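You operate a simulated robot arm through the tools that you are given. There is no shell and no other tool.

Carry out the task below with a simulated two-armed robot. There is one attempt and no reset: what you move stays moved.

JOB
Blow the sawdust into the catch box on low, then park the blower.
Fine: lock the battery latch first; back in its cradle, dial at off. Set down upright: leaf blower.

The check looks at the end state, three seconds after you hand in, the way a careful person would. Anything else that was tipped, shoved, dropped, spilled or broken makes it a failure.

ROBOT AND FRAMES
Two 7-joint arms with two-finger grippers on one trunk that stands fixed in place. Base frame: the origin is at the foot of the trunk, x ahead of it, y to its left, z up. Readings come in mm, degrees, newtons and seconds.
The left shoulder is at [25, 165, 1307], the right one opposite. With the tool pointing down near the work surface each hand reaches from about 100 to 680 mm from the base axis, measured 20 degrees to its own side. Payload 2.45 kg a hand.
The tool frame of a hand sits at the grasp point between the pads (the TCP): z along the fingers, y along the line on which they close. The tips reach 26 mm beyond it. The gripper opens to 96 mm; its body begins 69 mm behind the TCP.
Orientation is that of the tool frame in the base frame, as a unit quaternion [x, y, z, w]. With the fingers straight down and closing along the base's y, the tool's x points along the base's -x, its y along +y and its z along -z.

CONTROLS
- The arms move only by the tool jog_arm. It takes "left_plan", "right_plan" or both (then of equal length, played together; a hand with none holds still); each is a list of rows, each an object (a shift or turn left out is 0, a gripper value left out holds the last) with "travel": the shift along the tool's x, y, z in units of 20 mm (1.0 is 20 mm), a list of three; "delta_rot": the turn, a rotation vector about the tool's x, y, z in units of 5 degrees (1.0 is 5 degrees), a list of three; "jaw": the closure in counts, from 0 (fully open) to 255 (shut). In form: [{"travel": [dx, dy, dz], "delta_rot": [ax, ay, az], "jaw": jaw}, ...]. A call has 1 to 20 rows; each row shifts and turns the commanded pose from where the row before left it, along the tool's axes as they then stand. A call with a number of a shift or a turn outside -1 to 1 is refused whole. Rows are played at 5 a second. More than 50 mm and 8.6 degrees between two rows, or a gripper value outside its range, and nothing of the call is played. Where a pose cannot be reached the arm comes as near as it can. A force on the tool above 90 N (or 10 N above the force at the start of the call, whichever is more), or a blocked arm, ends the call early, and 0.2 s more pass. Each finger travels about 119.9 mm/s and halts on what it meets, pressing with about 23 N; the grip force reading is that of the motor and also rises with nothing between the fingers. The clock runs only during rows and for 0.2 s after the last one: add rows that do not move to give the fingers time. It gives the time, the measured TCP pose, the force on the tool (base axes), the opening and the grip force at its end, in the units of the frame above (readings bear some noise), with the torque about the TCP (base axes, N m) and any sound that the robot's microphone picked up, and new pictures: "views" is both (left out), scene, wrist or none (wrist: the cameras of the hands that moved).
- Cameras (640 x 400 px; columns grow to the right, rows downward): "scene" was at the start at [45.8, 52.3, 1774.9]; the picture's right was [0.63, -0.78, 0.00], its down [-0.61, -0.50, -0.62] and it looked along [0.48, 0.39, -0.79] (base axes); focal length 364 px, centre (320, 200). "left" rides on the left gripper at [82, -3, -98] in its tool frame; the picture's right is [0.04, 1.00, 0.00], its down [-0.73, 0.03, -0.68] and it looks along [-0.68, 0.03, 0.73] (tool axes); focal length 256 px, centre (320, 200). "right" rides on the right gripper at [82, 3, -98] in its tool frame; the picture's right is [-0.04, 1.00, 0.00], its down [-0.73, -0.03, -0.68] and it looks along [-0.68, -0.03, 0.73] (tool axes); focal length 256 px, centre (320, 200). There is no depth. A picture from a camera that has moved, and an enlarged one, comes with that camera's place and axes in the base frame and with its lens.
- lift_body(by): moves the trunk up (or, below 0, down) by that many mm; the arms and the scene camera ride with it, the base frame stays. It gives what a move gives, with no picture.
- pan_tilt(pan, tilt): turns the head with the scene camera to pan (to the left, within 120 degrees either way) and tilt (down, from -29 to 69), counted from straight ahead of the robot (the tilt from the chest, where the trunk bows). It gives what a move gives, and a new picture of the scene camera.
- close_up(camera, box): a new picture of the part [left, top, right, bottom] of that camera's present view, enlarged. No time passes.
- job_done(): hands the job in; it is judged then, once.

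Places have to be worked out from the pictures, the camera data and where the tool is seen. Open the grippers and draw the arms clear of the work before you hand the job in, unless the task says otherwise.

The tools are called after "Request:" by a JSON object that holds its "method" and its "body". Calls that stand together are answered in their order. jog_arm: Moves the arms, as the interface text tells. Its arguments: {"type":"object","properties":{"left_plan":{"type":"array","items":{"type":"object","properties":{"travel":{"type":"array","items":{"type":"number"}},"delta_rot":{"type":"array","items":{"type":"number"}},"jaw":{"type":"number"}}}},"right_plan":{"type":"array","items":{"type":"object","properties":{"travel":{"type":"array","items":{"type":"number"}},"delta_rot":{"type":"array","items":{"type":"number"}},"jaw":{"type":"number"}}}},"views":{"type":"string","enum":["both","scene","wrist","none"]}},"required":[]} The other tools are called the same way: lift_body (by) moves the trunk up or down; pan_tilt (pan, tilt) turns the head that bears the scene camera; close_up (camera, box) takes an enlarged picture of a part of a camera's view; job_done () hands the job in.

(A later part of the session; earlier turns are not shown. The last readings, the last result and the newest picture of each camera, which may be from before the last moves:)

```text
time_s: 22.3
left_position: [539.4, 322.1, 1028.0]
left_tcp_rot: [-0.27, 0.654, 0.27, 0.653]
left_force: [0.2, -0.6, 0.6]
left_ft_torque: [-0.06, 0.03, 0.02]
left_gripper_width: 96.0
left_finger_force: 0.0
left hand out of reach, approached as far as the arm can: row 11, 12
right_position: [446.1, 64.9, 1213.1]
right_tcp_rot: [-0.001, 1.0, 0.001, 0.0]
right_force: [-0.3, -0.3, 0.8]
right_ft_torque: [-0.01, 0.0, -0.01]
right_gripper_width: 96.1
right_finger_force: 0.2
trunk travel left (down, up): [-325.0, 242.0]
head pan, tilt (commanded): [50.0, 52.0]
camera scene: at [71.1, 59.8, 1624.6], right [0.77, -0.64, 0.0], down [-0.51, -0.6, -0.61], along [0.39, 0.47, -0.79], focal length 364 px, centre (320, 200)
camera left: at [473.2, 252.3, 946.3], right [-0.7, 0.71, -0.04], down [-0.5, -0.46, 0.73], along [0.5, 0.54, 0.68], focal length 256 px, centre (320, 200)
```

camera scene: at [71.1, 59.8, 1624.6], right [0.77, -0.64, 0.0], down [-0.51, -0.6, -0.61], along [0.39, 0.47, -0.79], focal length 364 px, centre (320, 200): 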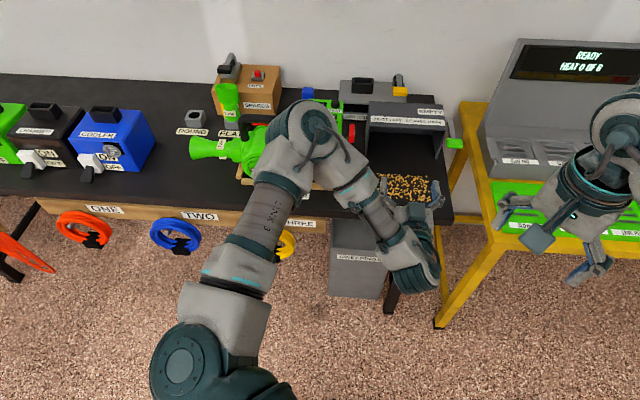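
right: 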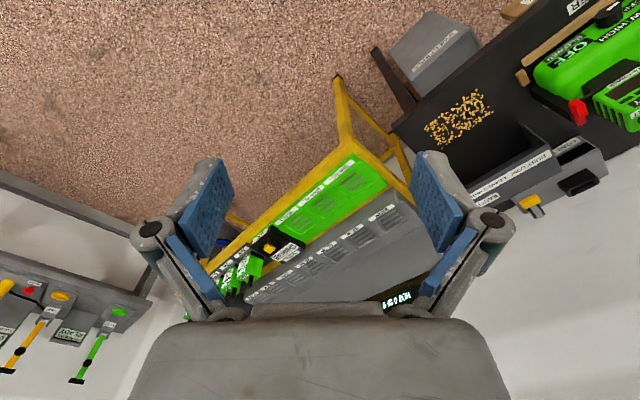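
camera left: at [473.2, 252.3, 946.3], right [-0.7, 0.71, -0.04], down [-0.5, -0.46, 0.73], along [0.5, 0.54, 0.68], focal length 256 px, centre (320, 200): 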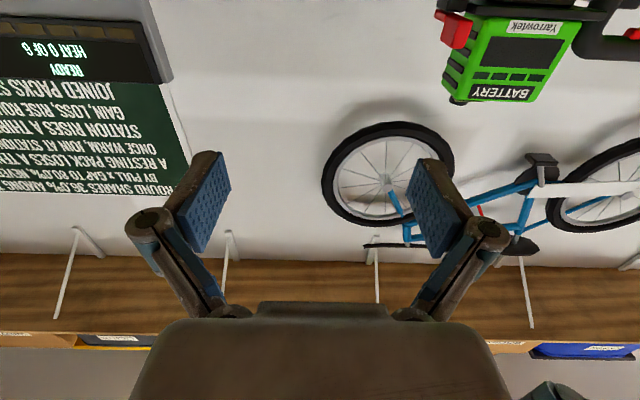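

The hand is level now, with a slight reach complaint from the wrist. I move it left in front of the latch and start rolling it so the fingers close vertically.

Request:
{"method": "jog_arm", "body": {"left_plan": [{"travel": [0.2, 0.92, 0.1]}, {"travel": [0.2, 0.92, 0.1]}, {"travel": [0.2, 0.92, 0.1]}, {"travel": [0.2, 0.92, 0.1]}, {"travel": [0.2, 0.92, 0.1]}, {"travel": [0.2, 0.92, 0.1]}, {"travel": [0.2, 0.92, 0.1]}, {"delta_rot": [0, 0, -1]}, {"delta_rot": [0, 0, -1]}, {"delta_rot": [0, 0, -1]}, {"delta_rot": [0, 0, -1]}, {"delta_rot": [0, 0, -1]}, {"delta_rot": [0, 0, -1]}, {"delta_rot": [0, 0, -1]}, {"delta_rot": [0, 0, -1]}, {"delta_rot": [0, 0, -1]}, {"travel": [0, 0, 0]}], "views": "both"}}

```text
time_s: 25.9
left_position: [454.1, 426.1, 1013.2]
left_tcp_rot: [-0.499, 0.5, 0.0, 0.707]
left_force: [-0.1, -0.3, -0.2]
left_ft_torque: [0.03, 0.03, 0.0]
left_gripper_width: 96.0
left_finger_force: 0.1
left hand out of reach, approached as far as the arm can: row 16
right_position: [445.2, 65.6, 1212.9]
right_tcp_rot: [-0.001, 1.0, 0.0, 0.0]
right_force: [-0.3, 0.5, 0.5]
right_ft_torque: [0.01, 0.02, 0.02]
right_gripper_width: 96.0
right_finger_force: 0.1
trunk travel left (down, up): [-325.0, 242.0]
head pan, tilt (commanded): [50.0, 52.0]
camera scene: at [70.4, 61.3, 1624.6], right [0.77, -0.64, 0.0], down [-0.51, -0.61, -0.61], along [0.39, 0.47, -0.79], focal length 364 px, centre (320, 200)
camera left: at [427.5, 315.1, 957.1], right [-0.48, 0.48, -0.73], down [-0.86, -0.1, 0.5], along [0.17, 0.87, 0.46], focal length 256 px, centre (320, 200)
```

scene: 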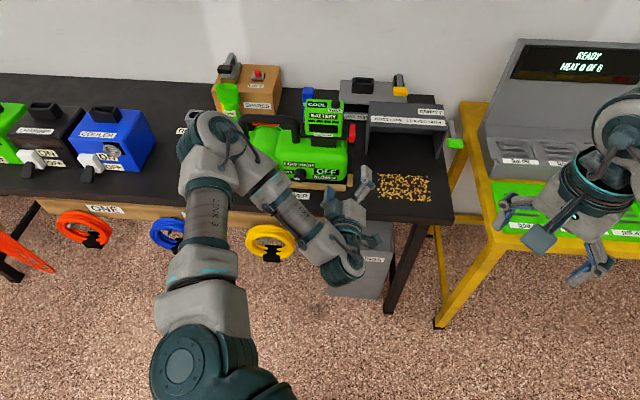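
left: 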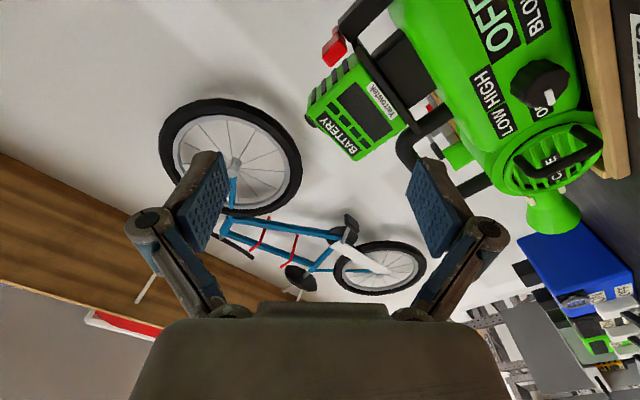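

The roll in that direction hits a joint limit, so I roll the other way instead (camera to the left side of the hand, fingers still closing vertically).

Request:
{"method": "jog_arm", "body": {"left_plan": [{"delta_rot": [0, 0, 1]}, {"delta_rot": [0, 0, 1]}, {"delta_rot": [0, 0, 1]}, {"delta_rot": [0, 0, 1]}, {"delta_rot": [0, 0, 1]}, {"delta_rot": [0, 0, 1]}, {"delta_rot": [0, 0, 1]}, {"delta_rot": [0, 0, 1]}, {"delta_rot": [0, 0, 1]}, {"delta_rot": [0, 0, 1]}, {"delta_rot": [0, 0, 1]}, {"delta_rot": [0, 0, 1]}, {"delta_rot": [0, 0, 1]}, {"delta_rot": [0, 0, 1]}, {"delta_rot": [0, 0, 1]}, {"delta_rot": [0, 0, 1]}, {"delta_rot": [0, 0, 1]}, {"delta_rot": [0, 0, 1]}, {"delta_rot": [0, 0, 1]}, {"travel": [0, 0, 0]}], "views": "none"}}

Request:
{"method": "jog_arm", "body": {"left_plan": [{"delta_rot": [0, 0, 1]}, {"delta_rot": [0, 0, 1]}, {"delta_rot": [0, 0, 1]}, {"delta_rot": [0, 0, 1]}, {"delta_rot": [0, 0, 1]}, {"delta_rot": [0, 0, 1]}, {"delta_rot": [0, 0, 1]}, {"delta_rot": [0, 0, 1]}, {"travel": [0, 0, 0]}], "views": "both"}}

```text
time_s: 30.1
left_position: [455.1, 425.8, 1011.5]
left_tcp_rot: [0.032, 0.706, 0.522, 0.477]
left_force: [0.4, -0.6, 0.0]
left_ft_torque: [0.02, 0.0, 0.0]
left_gripper_width: 96.3
left_finger_force: 0.1
right_position: [445.7, 65.3, 1212.6]
right_tcp_rot: [-0.001, 1.0, 0.001, 0.0]
right_force: [0.1, 0.0, -0.6]
right_ft_torque: [-0.01, 0.01, -0.03]
right_gripper_width: 96.1
right_finger_force: 0.1
trunk travel left (down, up): [-325.0, 242.0]
head pan, tilt (commanded): [50.0, 52.0]
```

```text
time_s: 32.1
left_position: [452.7, 425.4, 1011.9]
left_tcp_rot: [0.271, 0.653, 0.654, 0.27]
left_force: [0.6, 0.0, -0.6]
left_ft_torque: [-0.02, -0.03, 0.0]
left_gripper_width: 96.1
left_finger_force: 0.0
right_position: [445.6, 65.3, 1212.7]
right_tcp_rot: [-0.001, 1.0, 0.001, 0.0]
right_force: [-0.4, 0.6, 1.0]
right_ft_torque: [-0.01, 0.0, -0.01]
right_gripper_width: 96.2
right_finger_force: 0.1
trunk travel left (down, up): [-325.0, 242.0]
head pan, tilt (commanded): [50.0, 52.0]
camera scene: at [70.2, 61.1, 1624.6], right [0.77, -0.64, 0.0], down [-0.51, -0.61, -0.61], along [0.39, 0.47, -0.79], focal length 364 px, centre (320, 200)
camera left: at [327.4, 415.2, 1009.5], right [-0.03, 0.03, 1.0], down [0.04, -1.0, 0.03], along [1.0, 0.04, 0.03], focal length 256 px, centre (320, 200)
```

scene: 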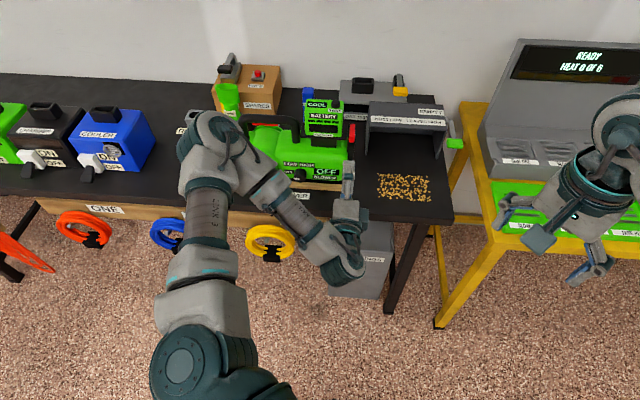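
left: 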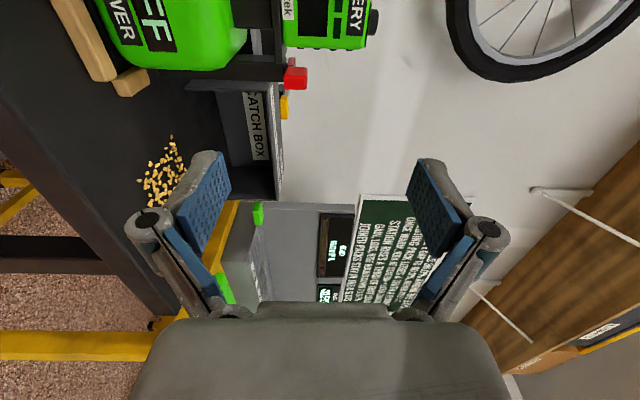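

The hand is now level, pointing at the bench with fingers closing vertically. This camera sees the latch at its own height, so I enlarge it.

Request:
{"method": "close_up", "body": {"camera": "left", "box": [240, 40, 340, 140]}}

Request:
{"method": "close_up", "body": {"camera": "scene", "box": [320, 110, 384, 150]}}

```text
4.00 times, centred on (290, 90) of left
camera zoom: at [327.4, 415.2, 1009.5], right [-0.03, 0.03, 1.0], down [0.04, -1.0, 0.03], along [1.0, 0.04, 0.03], focal length 1024 px, centre (440, 640)
```

zoom: 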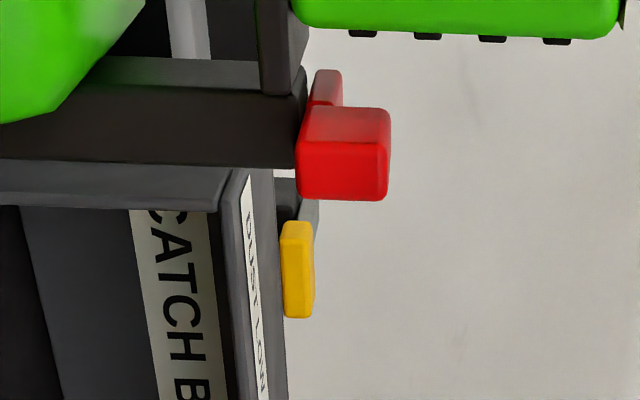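

```text
10.00 times, centred on (352, 130) of scene
camera zoom: at [70.2, 61.1, 1624.6], right [0.77, -0.64, 0.0], down [-0.51, -0.61, -0.61], along [0.39, 0.47, -0.79], focal length 3639 px, centre (0, 900)
```

zoom: 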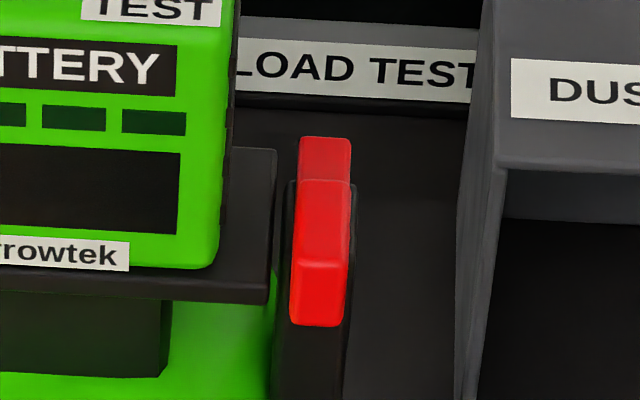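

The block spans about z 975–998 right in front of the post. I approach with the fingers partly open (about 44 mm) to a standoff just in front of it.

Request:
{"method": "jog_arm", "body": {"left_plan": [{"travel": [-0.05, -0.25, 0.2], "jaw": 138}, {"travel": [-0.05, -0.25, 1]}, {"travel": [-0.05, -0.25, 1]}, {"travel": [-0.05, -0.25, 1]}, {"travel": [-0.05, -0.25, 1]}, {"travel": [-0.05, 0, 1]}, {"travel": [0, 0, 0.8]}, {"travel": [0, 0, 0]}], "views": "both"}}

```text
time_s: 33.9
left_position: [543.7, 506.7, 985.8]
left_tcp_rot: [0.27, 0.652, 0.654, 0.271]
left_force: [-0.6, -0.3, 0.2]
left_ft_torque: [0.03, 0.02, 0.02]
left_gripper_width: 44.3
left_finger_force: 0.1
right_position: [445.5, 64.5, 1214.1]
right_tcp_rot: [-0.001, 1.0, 0.002, 0.0]
right_force: [-0.2, 0.0, -0.4]
right_ft_torque: [-0.02, 0.0, -0.01]
right_gripper_width: 96.2
right_finger_force: 0.0
trunk travel left (down, up): [-325.0, 242.0]
head pan, tilt (commanded): [50.0, 52.0]
camera scene: at [70.4, 61.6, 1624.6], right [0.77, -0.64, 0.0], down [-0.51, -0.61, -0.61], along [0.39, 0.47, -0.79], focal length 364 px, centre (320, 200)
camera left: at [416.6, 496.5, 983.5], right [-0.03, 0.03, 1.0], down [0.04, -1.0, 0.03], along [1.0, 0.04, 0.03], focal length 256 px, centre (320, 200)
```

scene: 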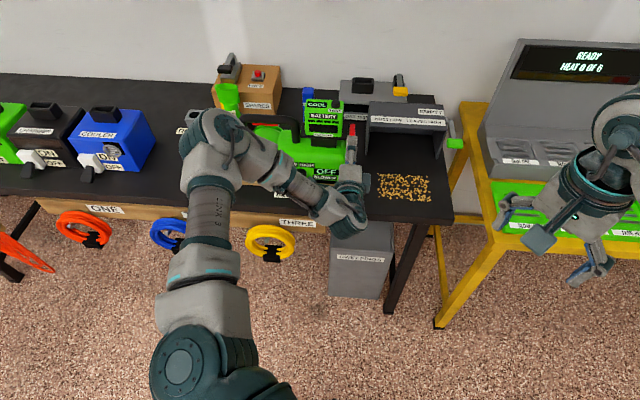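
left: 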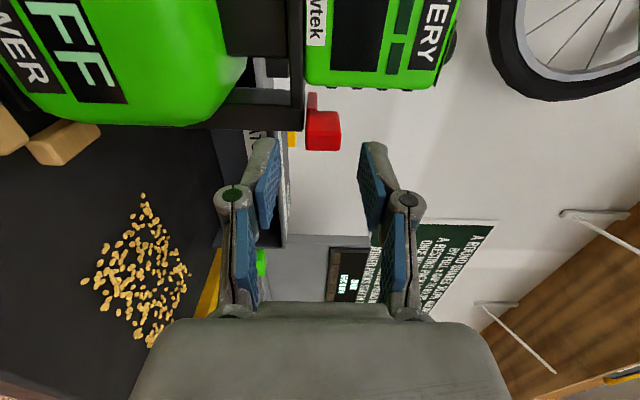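

The block sits centred between the fingers. I advance 46 mm and close on it.

Request:
{"method": "jog_arm", "body": {"left_plan": [{"travel": [0, 0, 0.8]}, {"travel": [0, 0, 0.8]}, {"travel": [0, 0, 0.7]}, {"travel": [0, 0, 0]}], "views": "wrist"}}

Request:
{"method": "close_up", "body": {"camera": "left", "box": [220, 60, 420, 260]}}

Request:
{"method": "close_up", "body": {"camera": "scene", "box": [320, 100, 400, 180]}}

```text
time_s: 34.9
left_position: [576.2, 538.9, 987.2]
left_tcp_rot: [0.271, 0.653, 0.654, 0.271]
left_force: [1.1, -0.7, 0.5]
left_ft_torque: [0.05, 0.01, -0.01]
left_gripper_width: 44.1
left_finger_force: 0.1
right_position: [444.7, 65.0, 1212.3]
right_tcp_rot: [-0.001, 1.0, 0.001, 0.0]
right_force: [-0.5, -0.5, 0.0]
right_ft_torque: [0.0, -0.05, 0.02]
right_gripper_width: 95.6
right_finger_force: 0.0
trunk travel left (down, up): [-325.0, 242.0]
head pan, tilt (commanded): [50.0, 52.0]
camera left: at [449.6, 528.3, 983.4], right [-0.03, 0.03, 1.0], down [0.04, -1.0, 0.03], along [1.0, 0.04, 0.03], focal length 256 px, centre (320, 200)
```

left: 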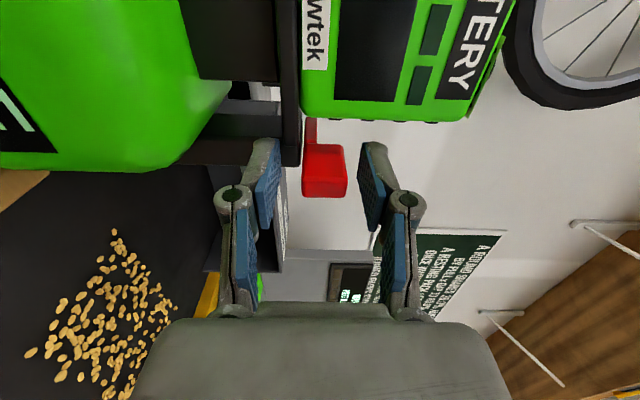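

```text
2.00 times, centred on (320, 160) of left
camera zoom: at [449.6, 528.3, 983.4], right [-0.03, 0.03, 1.0], down [0.04, -1.0, 0.03], along [1.0, 0.04, 0.03], focal length 512 px, centre (320, 280)
```

zoom: 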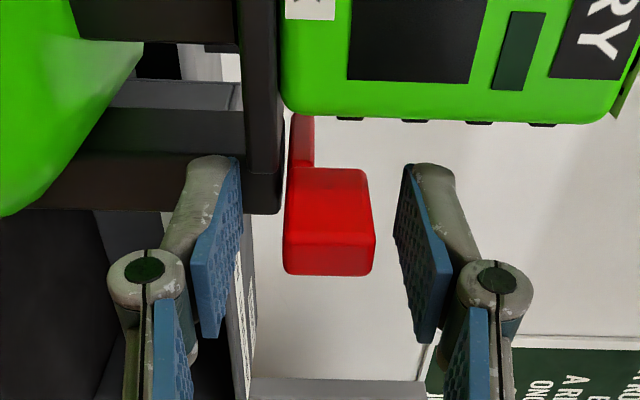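

```text
5.00 times, centred on (360, 140) of scene
camera zoom: at [70.6, 61.7, 1624.6], right [0.77, -0.64, 0.0], down [-0.51, -0.61, -0.61], along [0.39, 0.47, -0.79], focal length 1819 px, centre (120, 500)
```

zoom: 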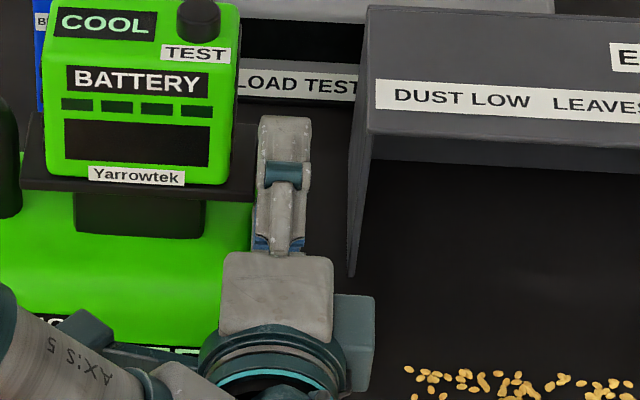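

The pads straddle the block along most of its length. I close on it and watch the opening.

Request:
{"method": "jog_arm", "body": {"left_plan": [{"jaw": 185}, {"jaw": 200}, {"jaw": 210}, {"travel": [0, 0, 0]}], "views": "wrist"}}

Request:
{"method": "close_up", "body": {"camera": "left", "box": [220, 60, 420, 260]}}

```text
time_s: 35.9
left_position: [576.4, 538.7, 987.1]
left_tcp_rot: [0.271, 0.652, 0.654, 0.271]
left_force: [1.8, 0.0, 8.2]
left_ft_torque: [0.37, -0.16, 0.0]
left_gripper_width: 22.6
left_finger_force: 23.5
right_position: [445.1, 64.5, 1211.4]
right_tcp_rot: [-0.001, 1.0, 0.001, 0.001]
right_force: [0.3, 0.6, 0.1]
right_ft_torque: [0.0, 0.02, 0.01]
right_gripper_width: 96.0
right_finger_force: 0.0
trunk travel left (down, up): [-325.0, 242.0]
head pan, tilt (commanded): [50.0, 52.0]
camera left: at [449.4, 527.7, 984.7], right [-0.03, 0.03, 1.0], down [0.04, -1.0, 0.03], along [1.0, 0.04, 0.03], focal length 256 px, centre (320, 200)
```

left: 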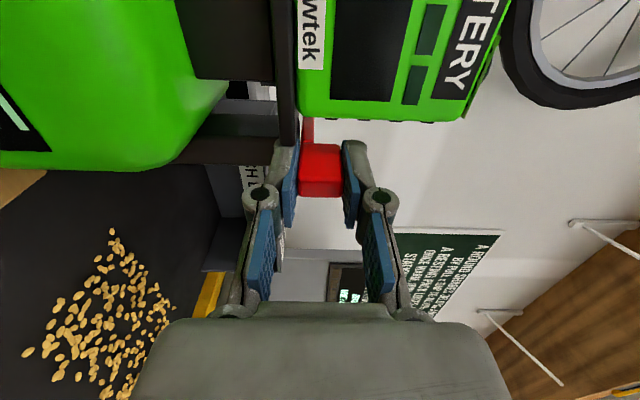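

```text
2.00 times, centred on (320, 160) of left
camera zoom: at [449.4, 527.7, 984.7], right [-0.03, 0.03, 1.0], down [0.04, -1.0, 0.03], along [1.0, 0.04, 0.03], focal length 512 px, centre (320, 280)
```

zoom: 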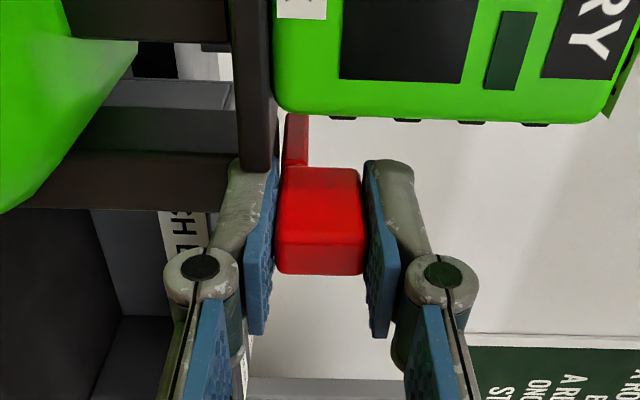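

The block is held (22.6 mm wide); it resists being pushed down (about 8 N upward on the hand). I try a small lift of a few millimetres to feel whether it swings up.

Request:
{"method": "jog_arm", "body": {"left_plan": [{"travel": [0, 0.1, 0]}, {"travel": [0, 0.1, 0]}, {"travel": [0, 0.1, 0]}, {"travel": [0, 0, 0]}], "views": "wrist"}}

Request:
{"method": "close_up", "body": {"camera": "left", "box": [220, 60, 420, 260]}}

```text
time_s: 36.9
left_position: [574.6, 540.4, 991.3]
left_tcp_rot: [0.271, 0.654, 0.653, 0.27]
left_force: [-0.7, -0.9, 0.2]
left_ft_torque: [-0.55, 0.0, 0.1]
left_gripper_width: 22.6
left_finger_force: 22.7
right_position: [445.3, 66.0, 1213.2]
right_tcp_rot: [0.0, 1.0, 0.0, 0.0]
right_force: [-0.5, -0.2, -0.1]
right_ft_torque: [0.0, 0.04, -0.01]
right_gripper_width: 96.0
right_finger_force: 0.2
trunk travel left (down, up): [-325.0, 242.0]
head pan, tilt (commanded): [50.0, 52.0]
camera left: at [449.5, 529.5, 988.3], right [-0.03, 0.03, 1.0], down [0.04, -1.0, 0.03], along [1.0, 0.04, 0.03], focal length 256 px, centre (320, 200)
```

left: 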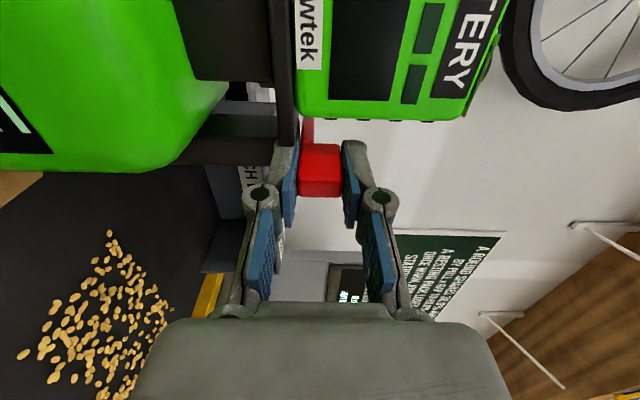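

```text
2.00 times, centred on (320, 160) of left
camera zoom: at [449.5, 529.5, 988.3], right [-0.03, 0.03, 1.0], down [0.04, -1.0, 0.03], along [1.0, 0.04, 0.03], focal length 512 px, centre (320, 280)
```

zoom: 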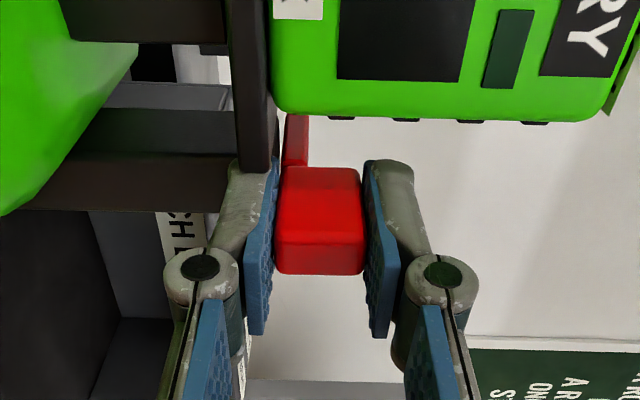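

Force went to about zero after a 4 mm rise, but it is unclear whether the lever turned or the blower rose with it. I lift another 6 mm and compare with the battery in the picture.

Request:
{"method": "jog_arm", "body": {"left_plan": [{"travel": [0, 0.15, 0]}, {"travel": [0, 0.15, 0]}, {"travel": [0, 0, 0]}, {"travel": [0, 0, 0]}], "views": "both"}}

Request:
{"method": "close_up", "body": {"camera": "left", "box": [220, 60, 420, 260]}}

Request:
{"method": "close_up", "body": {"camera": "scene", "box": [220, 90, 380, 190]}}

```text
time_s: 37.9
left_position: [576.6, 542.2, 997.5]
left_tcp_rot: [0.269, 0.655, 0.653, 0.27]
left_force: [-6.7, 6.0, -15.9]
left_ft_torque: [-0.5, 0.11, 0.62]
left_gripper_width: 23.0
left_finger_force: 22.8
right_position: [445.0, 67.3, 1212.4]
right_tcp_rot: [0.0, 1.0, 0.0, 0.0]
right_force: [0.1, 0.0, -0.3]
right_ft_torque: [0.0, -0.02, 0.0]
right_gripper_width: 96.0
right_finger_force: 0.0
trunk travel left (down, up): [-325.0, 242.0]
head pan, tilt (commanded): [50.0, 52.0]
camera scene: at [72.2, 68.4, 1624.1], right [0.77, -0.64, 0.0], down [-0.51, -0.61, -0.61], along [0.39, 0.47, -0.79], focal length 364 px, centre (320, 200)
camera left: at [449.5, 530.8, 994.4], right [-0.03, 0.03, 1.0], down [0.04, -1.0, 0.03], along [1.0, 0.04, 0.03], focal length 256 px, centre (320, 200)
```

scene: 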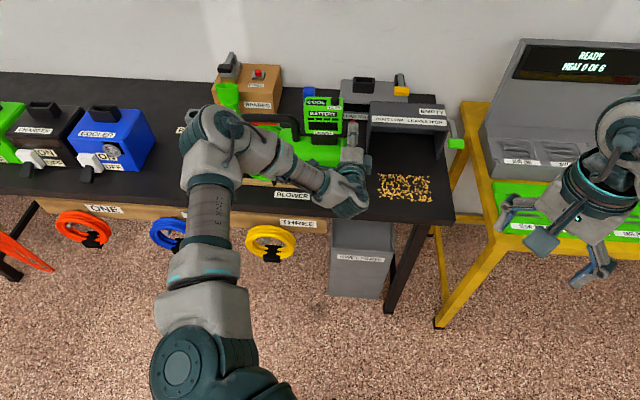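
left: 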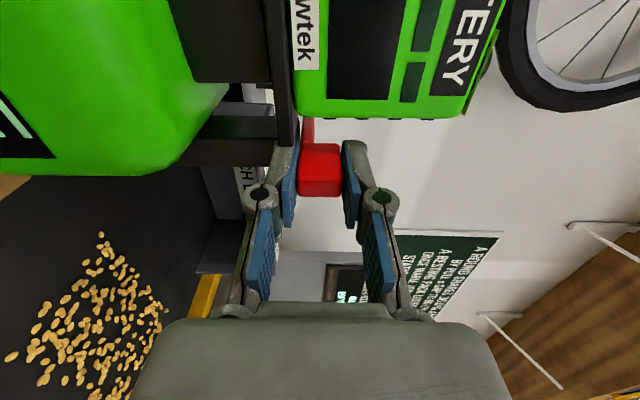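

```text
2.00 times, centred on (320, 160) of left
camera zoom: at [449.5, 530.8, 994.4], right [-0.03, 0.03, 1.0], down [0.04, -1.0, 0.03], along [1.0, 0.04, 0.03], focal length 512 px, centre (320, 280)
```

zoom: 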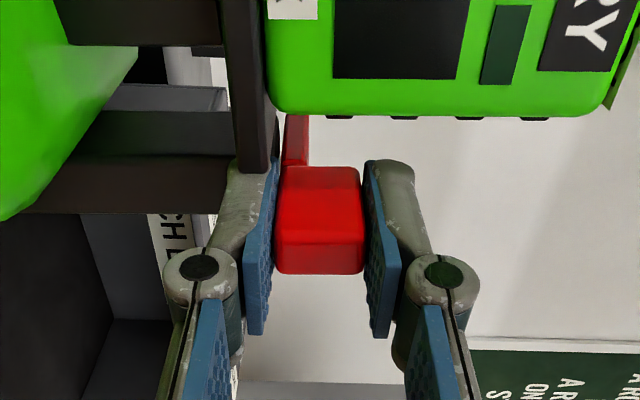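

```text
4.00 times, centred on (300, 140) of scene
camera zoom: at [72.2, 68.4, 1624.1], right [0.77, -0.64, 0.0], down [-0.51, -0.61, -0.61], along [0.39, 0.47, -0.79], focal length 1455 px, centre (400, 440)
```

zoom: 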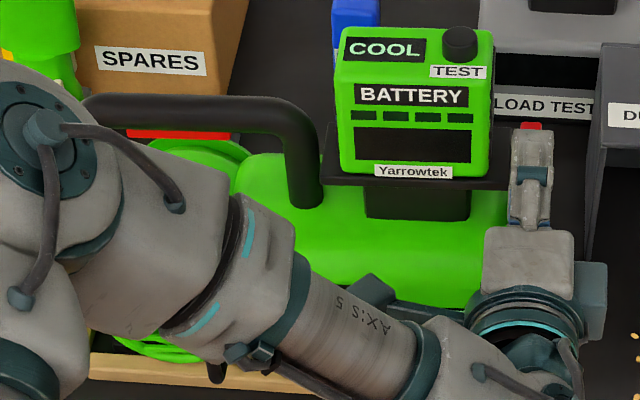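

The battery rose with the hand, so lifting tips the blower rather than turning the lever. I set it back down at once to the original height.

Request:
{"method": "jog_arm", "body": {"left_plan": [{"travel": [0, -0.15, 0]}, {"travel": [0, -0.15, 0]}, {"travel": [0, -0.15, 0]}, {"travel": [0, -0.1, 0]}, {"travel": [0, 0, 0]}], "views": "wrist"}}

Request:
{"method": "close_up", "body": {"camera": "left", "box": [220, 60, 420, 260]}}

```text
time_s: 39.1
left_position: [576.8, 535.8, 989.4]
left_tcp_rot: [0.271, 0.652, 0.653, 0.272]
left_force: [4.7, -5.8, -5.4]
left_ft_torque: [-0.14, 0.0, -0.31]
left_gripper_width: 22.7
left_finger_force: 22.8
right_position: [445.7, 63.3, 1212.7]
right_tcp_rot: [0.001, 1.0, 0.001, 0.001]
right_force: [-0.2, 0.3, -0.5]
right_ft_torque: [-0.01, 0.0, 0.05]
right_gripper_width: 95.8
right_finger_force: 0.0
trunk travel left (down, up): [-325.0, 242.0]
head pan, tilt (commanded): [50.0, 52.0]
camera left: at [450.5, 526.1, 986.0], right [-0.03, 0.03, 1.0], down [0.04, -1.0, 0.03], along [1.0, 0.04, 0.03], focal length 256 px, centre (320, 200)
```

left: 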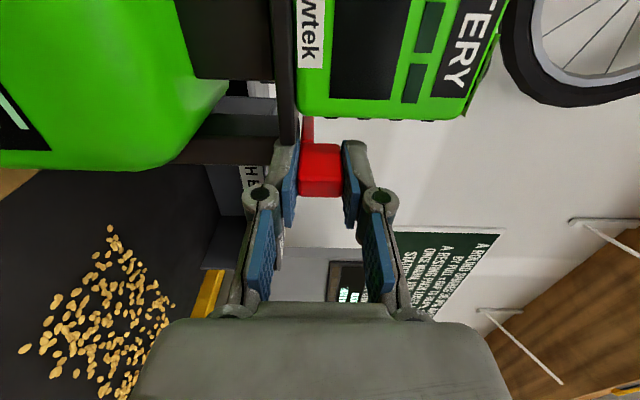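

```text
2.00 times, centred on (320, 160) of left
camera zoom: at [450.5, 526.1, 986.0], right [-0.03, 0.03, 1.0], down [0.04, -1.0, 0.03], along [1.0, 0.04, 0.03], focal length 512 px, centre (320, 280)
```

zoom: 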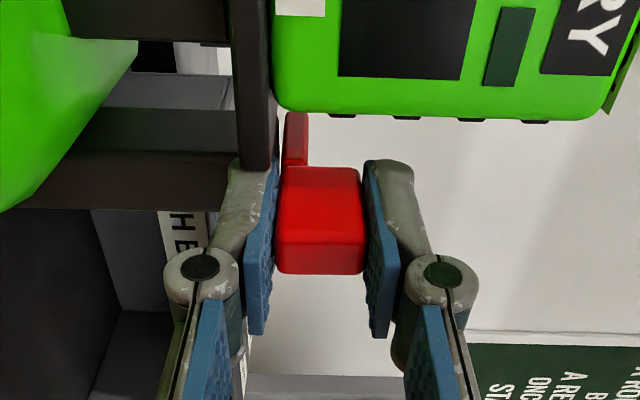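

I pause to let the forces settle before testing other directions.

Request:
{"method": "jog_arm", "body": {"left_plan": [{"travel": [0, -0.05, 0]}, {"travel": [0, 0, 0]}, {"travel": [0, 0, 0]}, {"travel": [0, 0, 0]}, {"travel": [0, 0, 0]}], "views": "none"}}

```text
time_s: 40.3
left_position: [576.3, 538.2, 988.7]
left_tcp_rot: [0.27, 0.653, 0.654, 0.271]
left_force: [5.9, -11.6, 0.4]
left_ft_torque: [0.01, -0.09, -0.54]
left_gripper_width: 22.6
left_finger_force: 22.9
right_position: [446.4, 63.4, 1212.9]
right_tcp_rot: [-0.001, 1.0, 0.001, 0.0]
right_force: [0.0, -0.4, 0.8]
right_ft_torque: [-0.01, 0.04, -0.02]
right_gripper_width: 96.3
right_finger_force: 0.1
trunk travel left (down, up): [-325.0, 242.0]
head pan, tilt (commanded): [50.0, 52.0]
```

The hand feels a sideways load of about 12 N toward the right, so I probe sideways: first 8 mm toward the battery (left).

Request:
{"method": "jog_arm", "body": {"left_plan": [{"travel": [0.1, 0, 0]}, {"travel": [0.1, 0, 0]}, {"travel": [0.1, 0, 0]}, {"travel": [0.1, 0, 0]}, {"travel": [0, 0, 0]}, {"travel": [0, 0, 0]}], "views": "wrist"}}

Request:
{"method": "close_up", "body": {"camera": "left", "box": [220, 60, 420, 260]}}

```text
time_s: 41.7
left_position: [572.9, 540.4, 988.5]
left_tcp_rot: [0.272, 0.651, 0.655, 0.271]
left_force: [20.5, -13.5, 7.8]
left_ft_torque: [0.02, -0.27, -0.7]
left_gripper_width: 22.6
left_finger_force: 23.4
right_position: [449.1, 62.0, 1211.8]
right_tcp_rot: [-0.001, 1.0, 0.002, -0.001]
right_force: [-0.1, -0.1, -0.4]
right_ft_torque: [-0.02, 0.0, 0.03]
right_gripper_width: 96.0
right_finger_force: 0.0
trunk travel left (down, up): [-325.0, 242.0]
head pan, tilt (commanded): [50.0, 52.0]
camera left: at [445.2, 530.0, 985.0], right [-0.03, 0.02, 1.0], down [0.04, -1.0, 0.02], along [1.0, 0.04, 0.03], focal length 256 px, centre (320, 200)
```

left: 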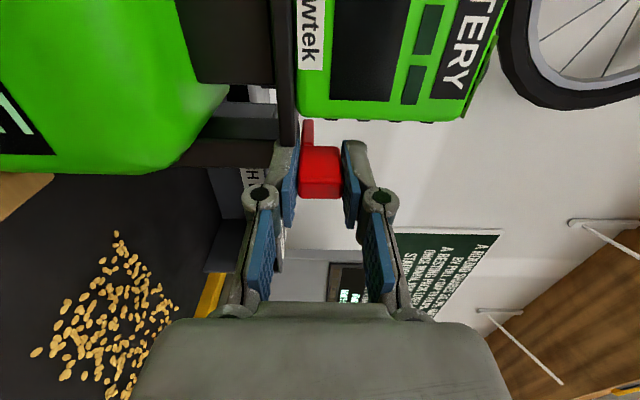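

```text
2.00 times, centred on (320, 160) of left
camera zoom: at [445.2, 530.0, 985.0], right [-0.03, 0.02, 1.0], down [0.04, -1.0, 0.02], along [1.0, 0.04, 0.03], focal length 512 px, centre (320, 280)
```

zoom: 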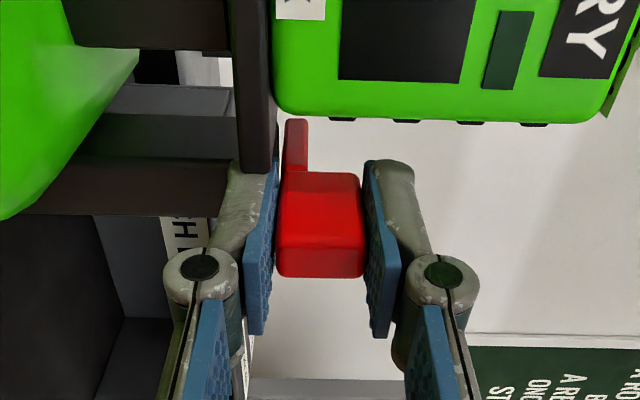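

It resists strongly toward the left (≈24 N). I go back and probe the other way, to the right.

Request:
{"method": "jog_arm", "body": {"left_plan": [{"travel": [-0.2, 0, 0]}, {"travel": [-0.2, 0, 0]}, {"travel": [-0.2, 0, 0]}, {"travel": [0, 0, 0]}, {"travel": [0, 0, 0]}], "views": "none"}}

Request:
{"method": "jog_arm", "body": {"left_plan": [{"travel": [-0.15, 0, 0]}, {"travel": [-0.15, 0, 0]}, {"travel": [-0.1, 0, 0]}, {"travel": [0, 0, 0]}, {"travel": [0, 0, 0]}], "views": "wrist"}}

Request:
{"method": "close_up", "body": {"camera": "left", "box": [220, 60, 420, 260]}}

```text
time_s: 42.9
left_position: [574.1, 537.4, 988.5]
left_tcp_rot: [0.268, 0.653, 0.655, 0.269]
left_force: [-20.8, 6.1, 10.5]
left_ft_torque: [0.25, -0.03, 0.75]
left_gripper_width: 22.8
left_finger_force: 22.9
right_position: [442.4, 64.8, 1213.3]
right_tcp_rot: [-0.001, 1.0, 0.001, 0.001]
right_force: [0.7, -0.3, 0.6]
right_ft_torque: [0.02, 0.01, 0.01]
right_gripper_width: 96.0
right_finger_force: 0.1
trunk travel left (down, up): [-325.0, 242.0]
head pan, tilt (commanded): [50.0, 52.0]
```

```text
time_s: 44.1
left_position: [582.6, 531.4, 988.5]
left_tcp_rot: [0.27, 0.654, 0.653, 0.27]
left_force: [-15.9, 7.1, -2.2]
left_ft_torque: [0.08, 0.29, 0.73]
left_gripper_width: 23.2
left_finger_force: 22.9
right_position: [444.1, 66.1, 1213.6]
right_tcp_rot: [-0.001, 1.0, 0.001, 0.001]
right_force: [-0.4, 0.1, 0.3]
right_ft_torque: [-0.03, -0.05, -0.04]
right_gripper_width: 96.3
right_finger_force: 0.1
trunk travel left (down, up): [-325.0, 242.0]
head pan, tilt (commanded): [50.0, 52.0]
camera left: at [456.4, 520.7, 984.3], right [-0.03, 0.03, 1.0], down [0.04, -1.0, 0.03], along [1.0, 0.04, 0.03], focal length 256 px, centre (320, 200)
```

left: 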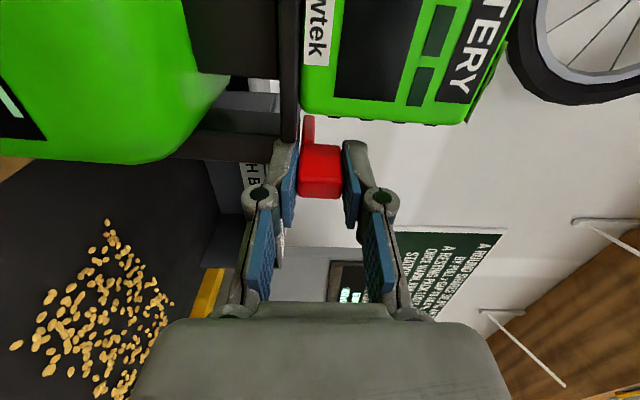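

```text
2.00 times, centred on (320, 160) of left
camera zoom: at [456.4, 520.7, 984.3], right [-0.03, 0.03, 1.0], down [0.04, -1.0, 0.03], along [1.0, 0.04, 0.03], focal length 512 px, centre (320, 280)
```

zoom: 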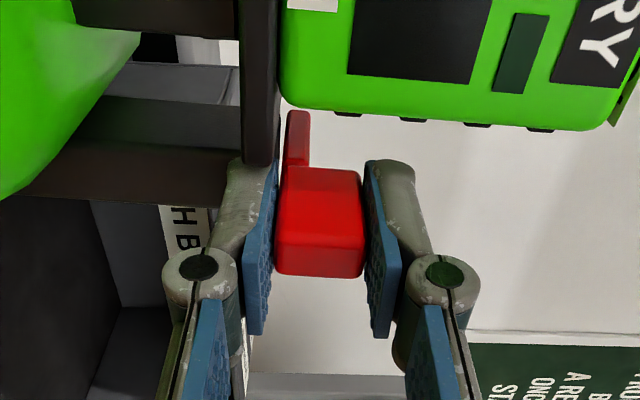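

Pulling right starts to tip the blower, so that is wrong too. I return to the neutral position, release the block, and check that the blower still sits properly in its cradle.

Request:
{"method": "jog_arm", "body": {"left_plan": [{"travel": [0.2, 0, 0]}, {"travel": [0.2, 0, 0]}, {"travel": [0, 0, 0]}, {"travel": [0, 0, 0]}, {"jaw": 190}, {"jaw": 160}, {"travel": [0, 0, 0]}, {"travel": [0, 0, 0]}], "views": "both"}}

Request:
{"method": "close_up", "body": {"camera": "left", "box": [220, 60, 420, 260]}}

Request:
{"method": "close_up", "body": {"camera": "scene", "box": [190, 90, 390, 215]}}

```text
time_s: 45.9
left_position: [577.8, 535.2, 987.0]
left_tcp_rot: [0.27, 0.652, 0.654, 0.271]
left_force: [-0.5, -0.2, 0.8]
left_ft_torque: [-0.03, -0.03, 0.0]
left_gripper_width: 36.2
left_finger_force: 0.0
right_position: [444.3, 64.9, 1212.1]
right_tcp_rot: [0.0, 1.0, 0.0, 0.0]
right_force: [0.0, 0.4, 1.3]
right_ft_torque: [0.02, 0.0, 0.0]
right_gripper_width: 96.1
right_finger_force: 0.1
trunk travel left (down, up): [-325.0, 242.0]
head pan, tilt (commanded): [50.0, 52.0]
camera scene: at [70.8, 62.1, 1624.5], right [0.77, -0.64, 0.0], down [-0.51, -0.61, -0.61], along [0.39, 0.47, -0.79], focal length 364 px, centre (320, 200)
camera left: at [452.2, 525.3, 984.1], right [-0.03, 0.03, 1.0], down [0.04, -1.0, 0.03], along [1.0, 0.04, 0.03], focal length 256 px, centre (320, 200)
```

scene: 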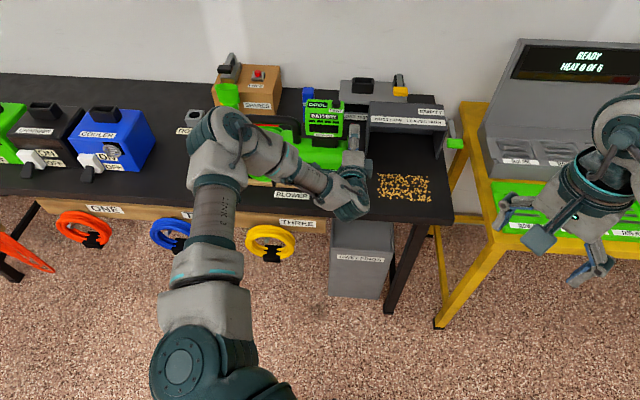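
left: 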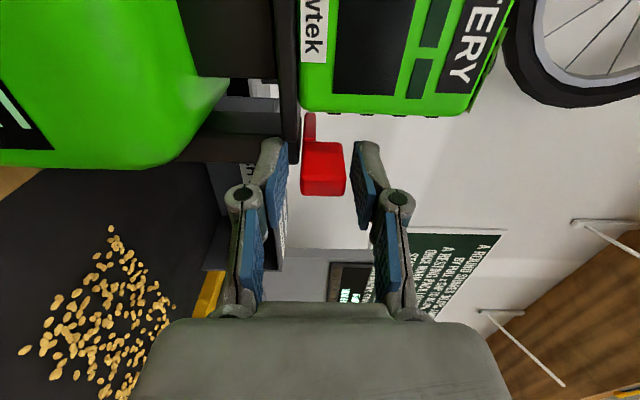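

```text
2.00 times, centred on (320, 160) of left
camera zoom: at [452.2, 525.3, 984.1], right [-0.03, 0.03, 1.0], down [0.04, -1.0, 0.03], along [1.0, 0.04, 0.03], focal length 512 px, centre (320, 280)
```

zoom: 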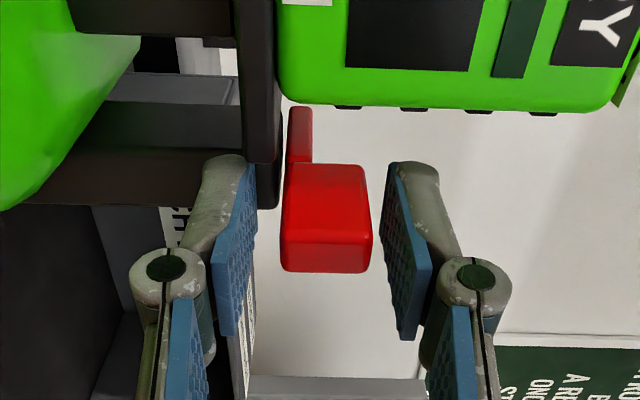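

```text
3.20 times, centred on (290, 152) of scene
camera zoom: at [70.8, 62.1, 1624.5], right [0.77, -0.64, 0.0], down [-0.51, -0.61, -0.61], along [0.39, 0.47, -0.79], focal length 1164 px, centre (416, 352)
```

zoom: 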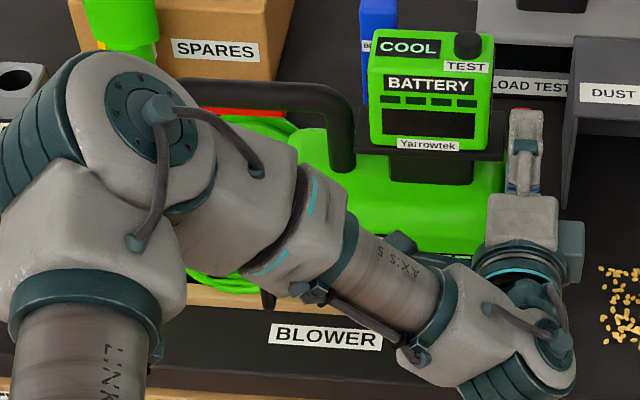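

The blower is back in place and the lever is unmoved. Clamping may have kept the lever from pivoting, so now I test with a free push: open wider and press down lightly on top of the block with the upper finger.

Request:
{"method": "jog_arm", "body": {"left_plan": [{"travel": [0.2, 0, 0], "jaw": 96}, {"travel": [0, -0.3, 0]}, {"travel": [0, -0.3, 0]}, {"travel": [0, -0.3, 0]}, {"travel": [0, -0.15, 0]}, {"travel": [0, -0.15, 0]}, {"travel": [0, 0, 0]}, {"travel": [0, 0, 0]}], "views": "wrist"}}

Request:
{"method": "close_up", "body": {"camera": "left", "box": [220, 60, 420, 260]}}

```text
time_s: 47.7
left_position: [576.1, 534.8, 971.7]
left_tcp_rot: [0.268, 0.649, 0.657, 0.273]
left_force: [7.7, 0.0, 40.4]
left_ft_torque: [-0.03, 0.04, 0.08]
left_gripper_width: 55.7
left_finger_force: 0.1
right_position: [442.6, 62.4, 1214.4]
right_tcp_rot: [-0.001, 1.0, 0.002, 0.002]
right_force: [0.1, -1.4, -0.9]
right_ft_torque: [0.01, -0.02, -0.01]
right_gripper_width: 96.0
right_finger_force: 0.2
trunk travel left (down, up): [-325.0, 242.0]
head pan, tilt (commanded): [50.0, 52.0]
camera left: at [449.8, 524.6, 966.2], right [-0.04, 0.02, 1.0], down [0.04, -1.0, 0.02], along [1.0, 0.04, 0.04], focal length 256 px, centre (320, 200)
```

left: 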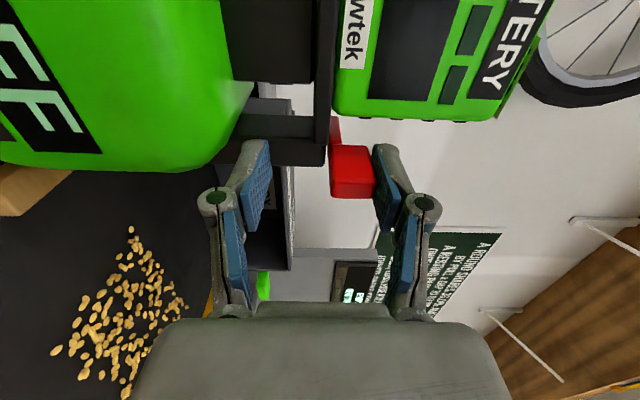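

```text
2.00 times, centred on (320, 160) of left
camera zoom: at [449.8, 524.6, 966.2], right [-0.04, 0.02, 1.0], down [0.04, -1.0, 0.02], along [1.0, 0.04, 0.04], focal length 512 px, centre (320, 280)
```

zoom: 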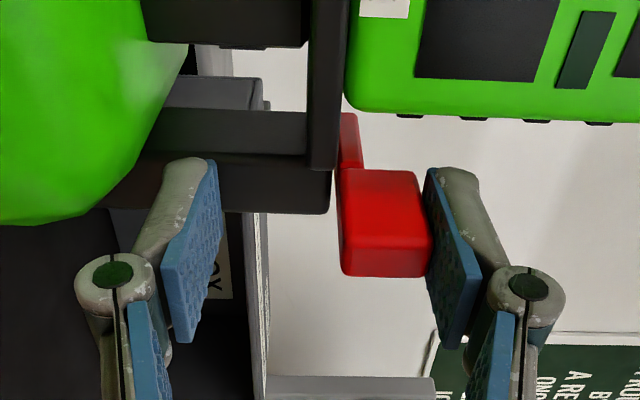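

Down is a hard stop (40 N). I release that and test the other way: a light push up from below with the lower finger, leaving the lever free to pivot.

Request:
{"method": "jog_arm", "body": {"left_plan": [{"travel": [0, 0.4, 0]}, {"travel": [0, 0.4, 0]}, {"travel": [0, 0.4, 0]}, {"travel": [0, 0.35, 0]}, {"travel": [0, 0.2, 0]}, {"travel": [0, 0, 0]}, {"travel": [0, 0, 0]}], "views": "wrist"}}

Request:
{"method": "close_up", "body": {"camera": "left", "box": [170, 60, 370, 260]}}

```text
time_s: 49.3
left_position: [575.1, 539.3, 998.5]
left_tcp_rot: [0.27, 0.653, 0.654, 0.271]
left_force: [-0.3, 0.4, -0.3]
left_ft_torque: [0.0, 0.03, -0.02]
left_gripper_width: 59.9
left_finger_force: 0.1
right_position: [446.0, 65.3, 1212.3]
right_tcp_rot: [0.0, 1.0, 0.001, 0.0]
right_force: [0.0, -0.1, -0.2]
right_ft_torque: [0.01, 0.0, 0.01]
right_gripper_width: 96.1
right_finger_force: 0.1
trunk travel left (down, up): [-325.0, 242.0]
head pan, tilt (commanded): [50.0, 52.0]
camera left: at [448.7, 528.3, 994.7], right [-0.03, 0.03, 1.0], down [0.04, -1.0, 0.03], along [1.0, 0.04, 0.03], focal length 256 px, centre (320, 200)
```

left: 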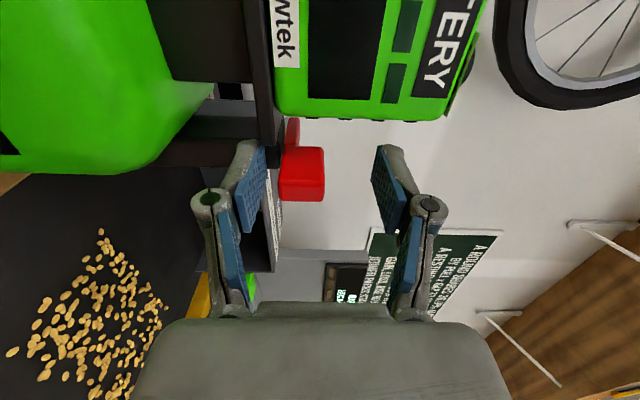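

```text
2.00 times, centred on (270, 160) of left
camera zoom: at [448.7, 528.3, 994.7], right [-0.03, 0.03, 1.0], down [0.04, -1.0, 0.03], along [1.0, 0.04, 0.03], focal length 512 px, centre (420, 280)
```

zoom: 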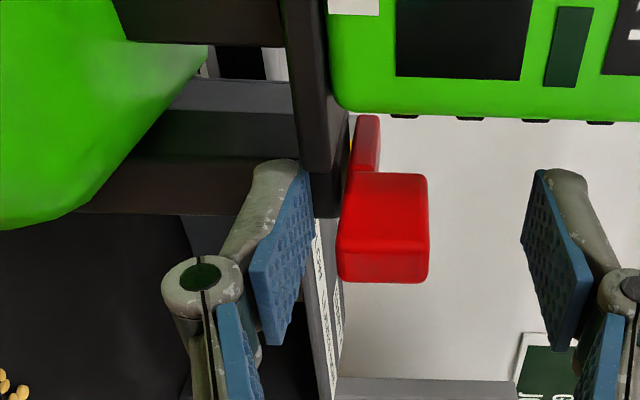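

No contact yet; I continue upward in small steps.

Request:
{"method": "jog_arm", "body": {"left_plan": [{"travel": [0, 0.2, 0]}, {"travel": [0, 0.15, 0]}, {"travel": [0, 0.1, 0]}, {"travel": [0, 0.1, 0]}, {"travel": [0, 0, 0]}, {"travel": [0, 0, 0]}], "views": "wrist"}}

Request:
{"method": "close_up", "body": {"camera": "left", "box": [170, 60, 370, 260]}}

```text
time_s: 50.7
left_position: [575.8, 540.6, 1008.4]
left_tcp_rot: [0.27, 0.653, 0.654, 0.27]
left_force: [0.9, 0.8, -5.7]
left_ft_torque: [-0.04, 0.05, -0.01]
left_gripper_width: 62.8
left_finger_force: 2.0
right_position: [444.9, 65.8, 1213.8]
right_tcp_rot: [-0.001, 1.0, 0.001, 0.0]
right_force: [-0.1, -1.2, -0.8]
right_ft_torque: [-0.04, 0.0, 0.02]
right_gripper_width: 95.9
right_finger_force: 0.1
trunk travel left (down, up): [-325.0, 242.0]
head pan, tilt (commanded): [50.0, 52.0]
camera left: at [449.7, 528.7, 1005.3], right [-0.03, 0.03, 1.0], down [0.04, -1.0, 0.03], along [1.0, 0.04, 0.03], focal length 256 px, centre (320, 200)
```

left: 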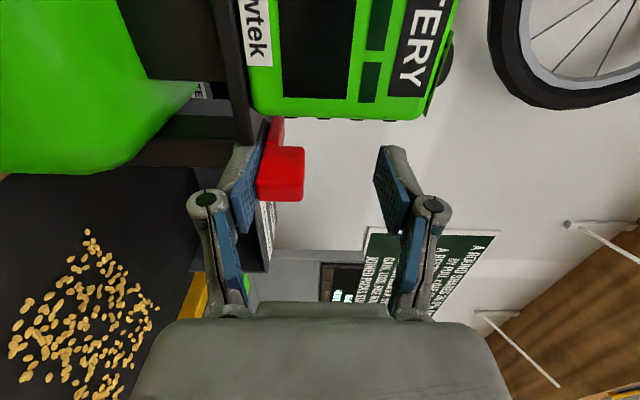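

```text
2.00 times, centred on (270, 160) of left
camera zoom: at [449.7, 528.7, 1005.3], right [-0.03, 0.03, 1.0], down [0.04, -1.0, 0.03], along [1.0, 0.04, 0.03], focal length 512 px, centre (420, 280)
```

zoom: 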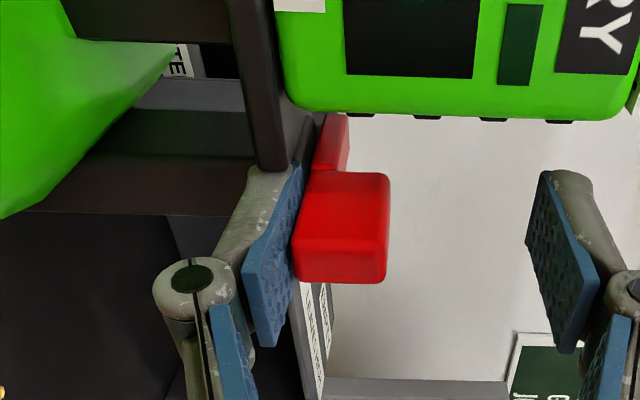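

The lower finger is touching at about 6 N. I push up a few more millimetres, watching the block against the battery.

Request:
{"method": "jog_arm", "body": {"left_plan": [{"travel": [0, 0.15, 0]}, {"travel": [0, 0.15, 0]}, {"travel": [0, 0, 0]}, {"travel": [0, 0, 0]}], "views": "wrist"}}

Request:
{"method": "close_up", "body": {"camera": "left", "box": [170, 60, 370, 260]}}

```text
time_s: 51.7
left_position: [576.3, 541.4, 1014.1]
left_tcp_rot: [0.27, 0.654, 0.653, 0.27]
left_force: [-3.2, 3.8, -11.8]
left_ft_torque: [-0.11, 0.21, 0.15]
left_gripper_width: 67.7
left_finger_force: 6.0
right_position: [445.7, 66.2, 1212.1]
right_tcp_rot: [-0.001, 1.0, 0.0, 0.0]
right_force: [-0.1, 0.5, 0.0]
right_ft_torque: [-0.02, -0.01, -0.02]
right_gripper_width: 95.9
right_finger_force: 0.0
trunk travel left (down, up): [-325.0, 242.0]
head pan, tilt (commanded): [50.0, 52.0]
camera left: at [449.9, 529.6, 1011.4], right [-0.03, 0.03, 1.0], down [0.04, -1.0, 0.03], along [1.0, 0.04, 0.03], focal length 256 px, centre (320, 200)
```

left: 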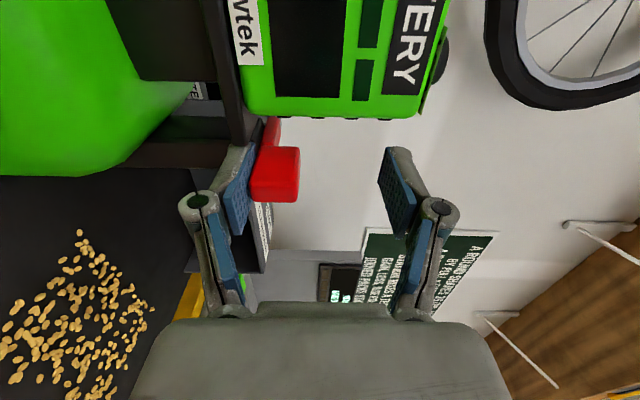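

```text
2.00 times, centred on (270, 160) of left
camera zoom: at [449.9, 529.6, 1011.4], right [-0.03, 0.03, 1.0], down [0.04, -1.0, 0.03], along [1.0, 0.04, 0.03], focal length 512 px, centre (420, 280)
```

zoom: 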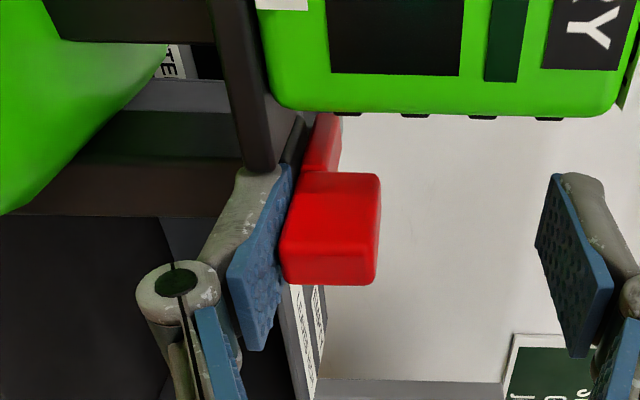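

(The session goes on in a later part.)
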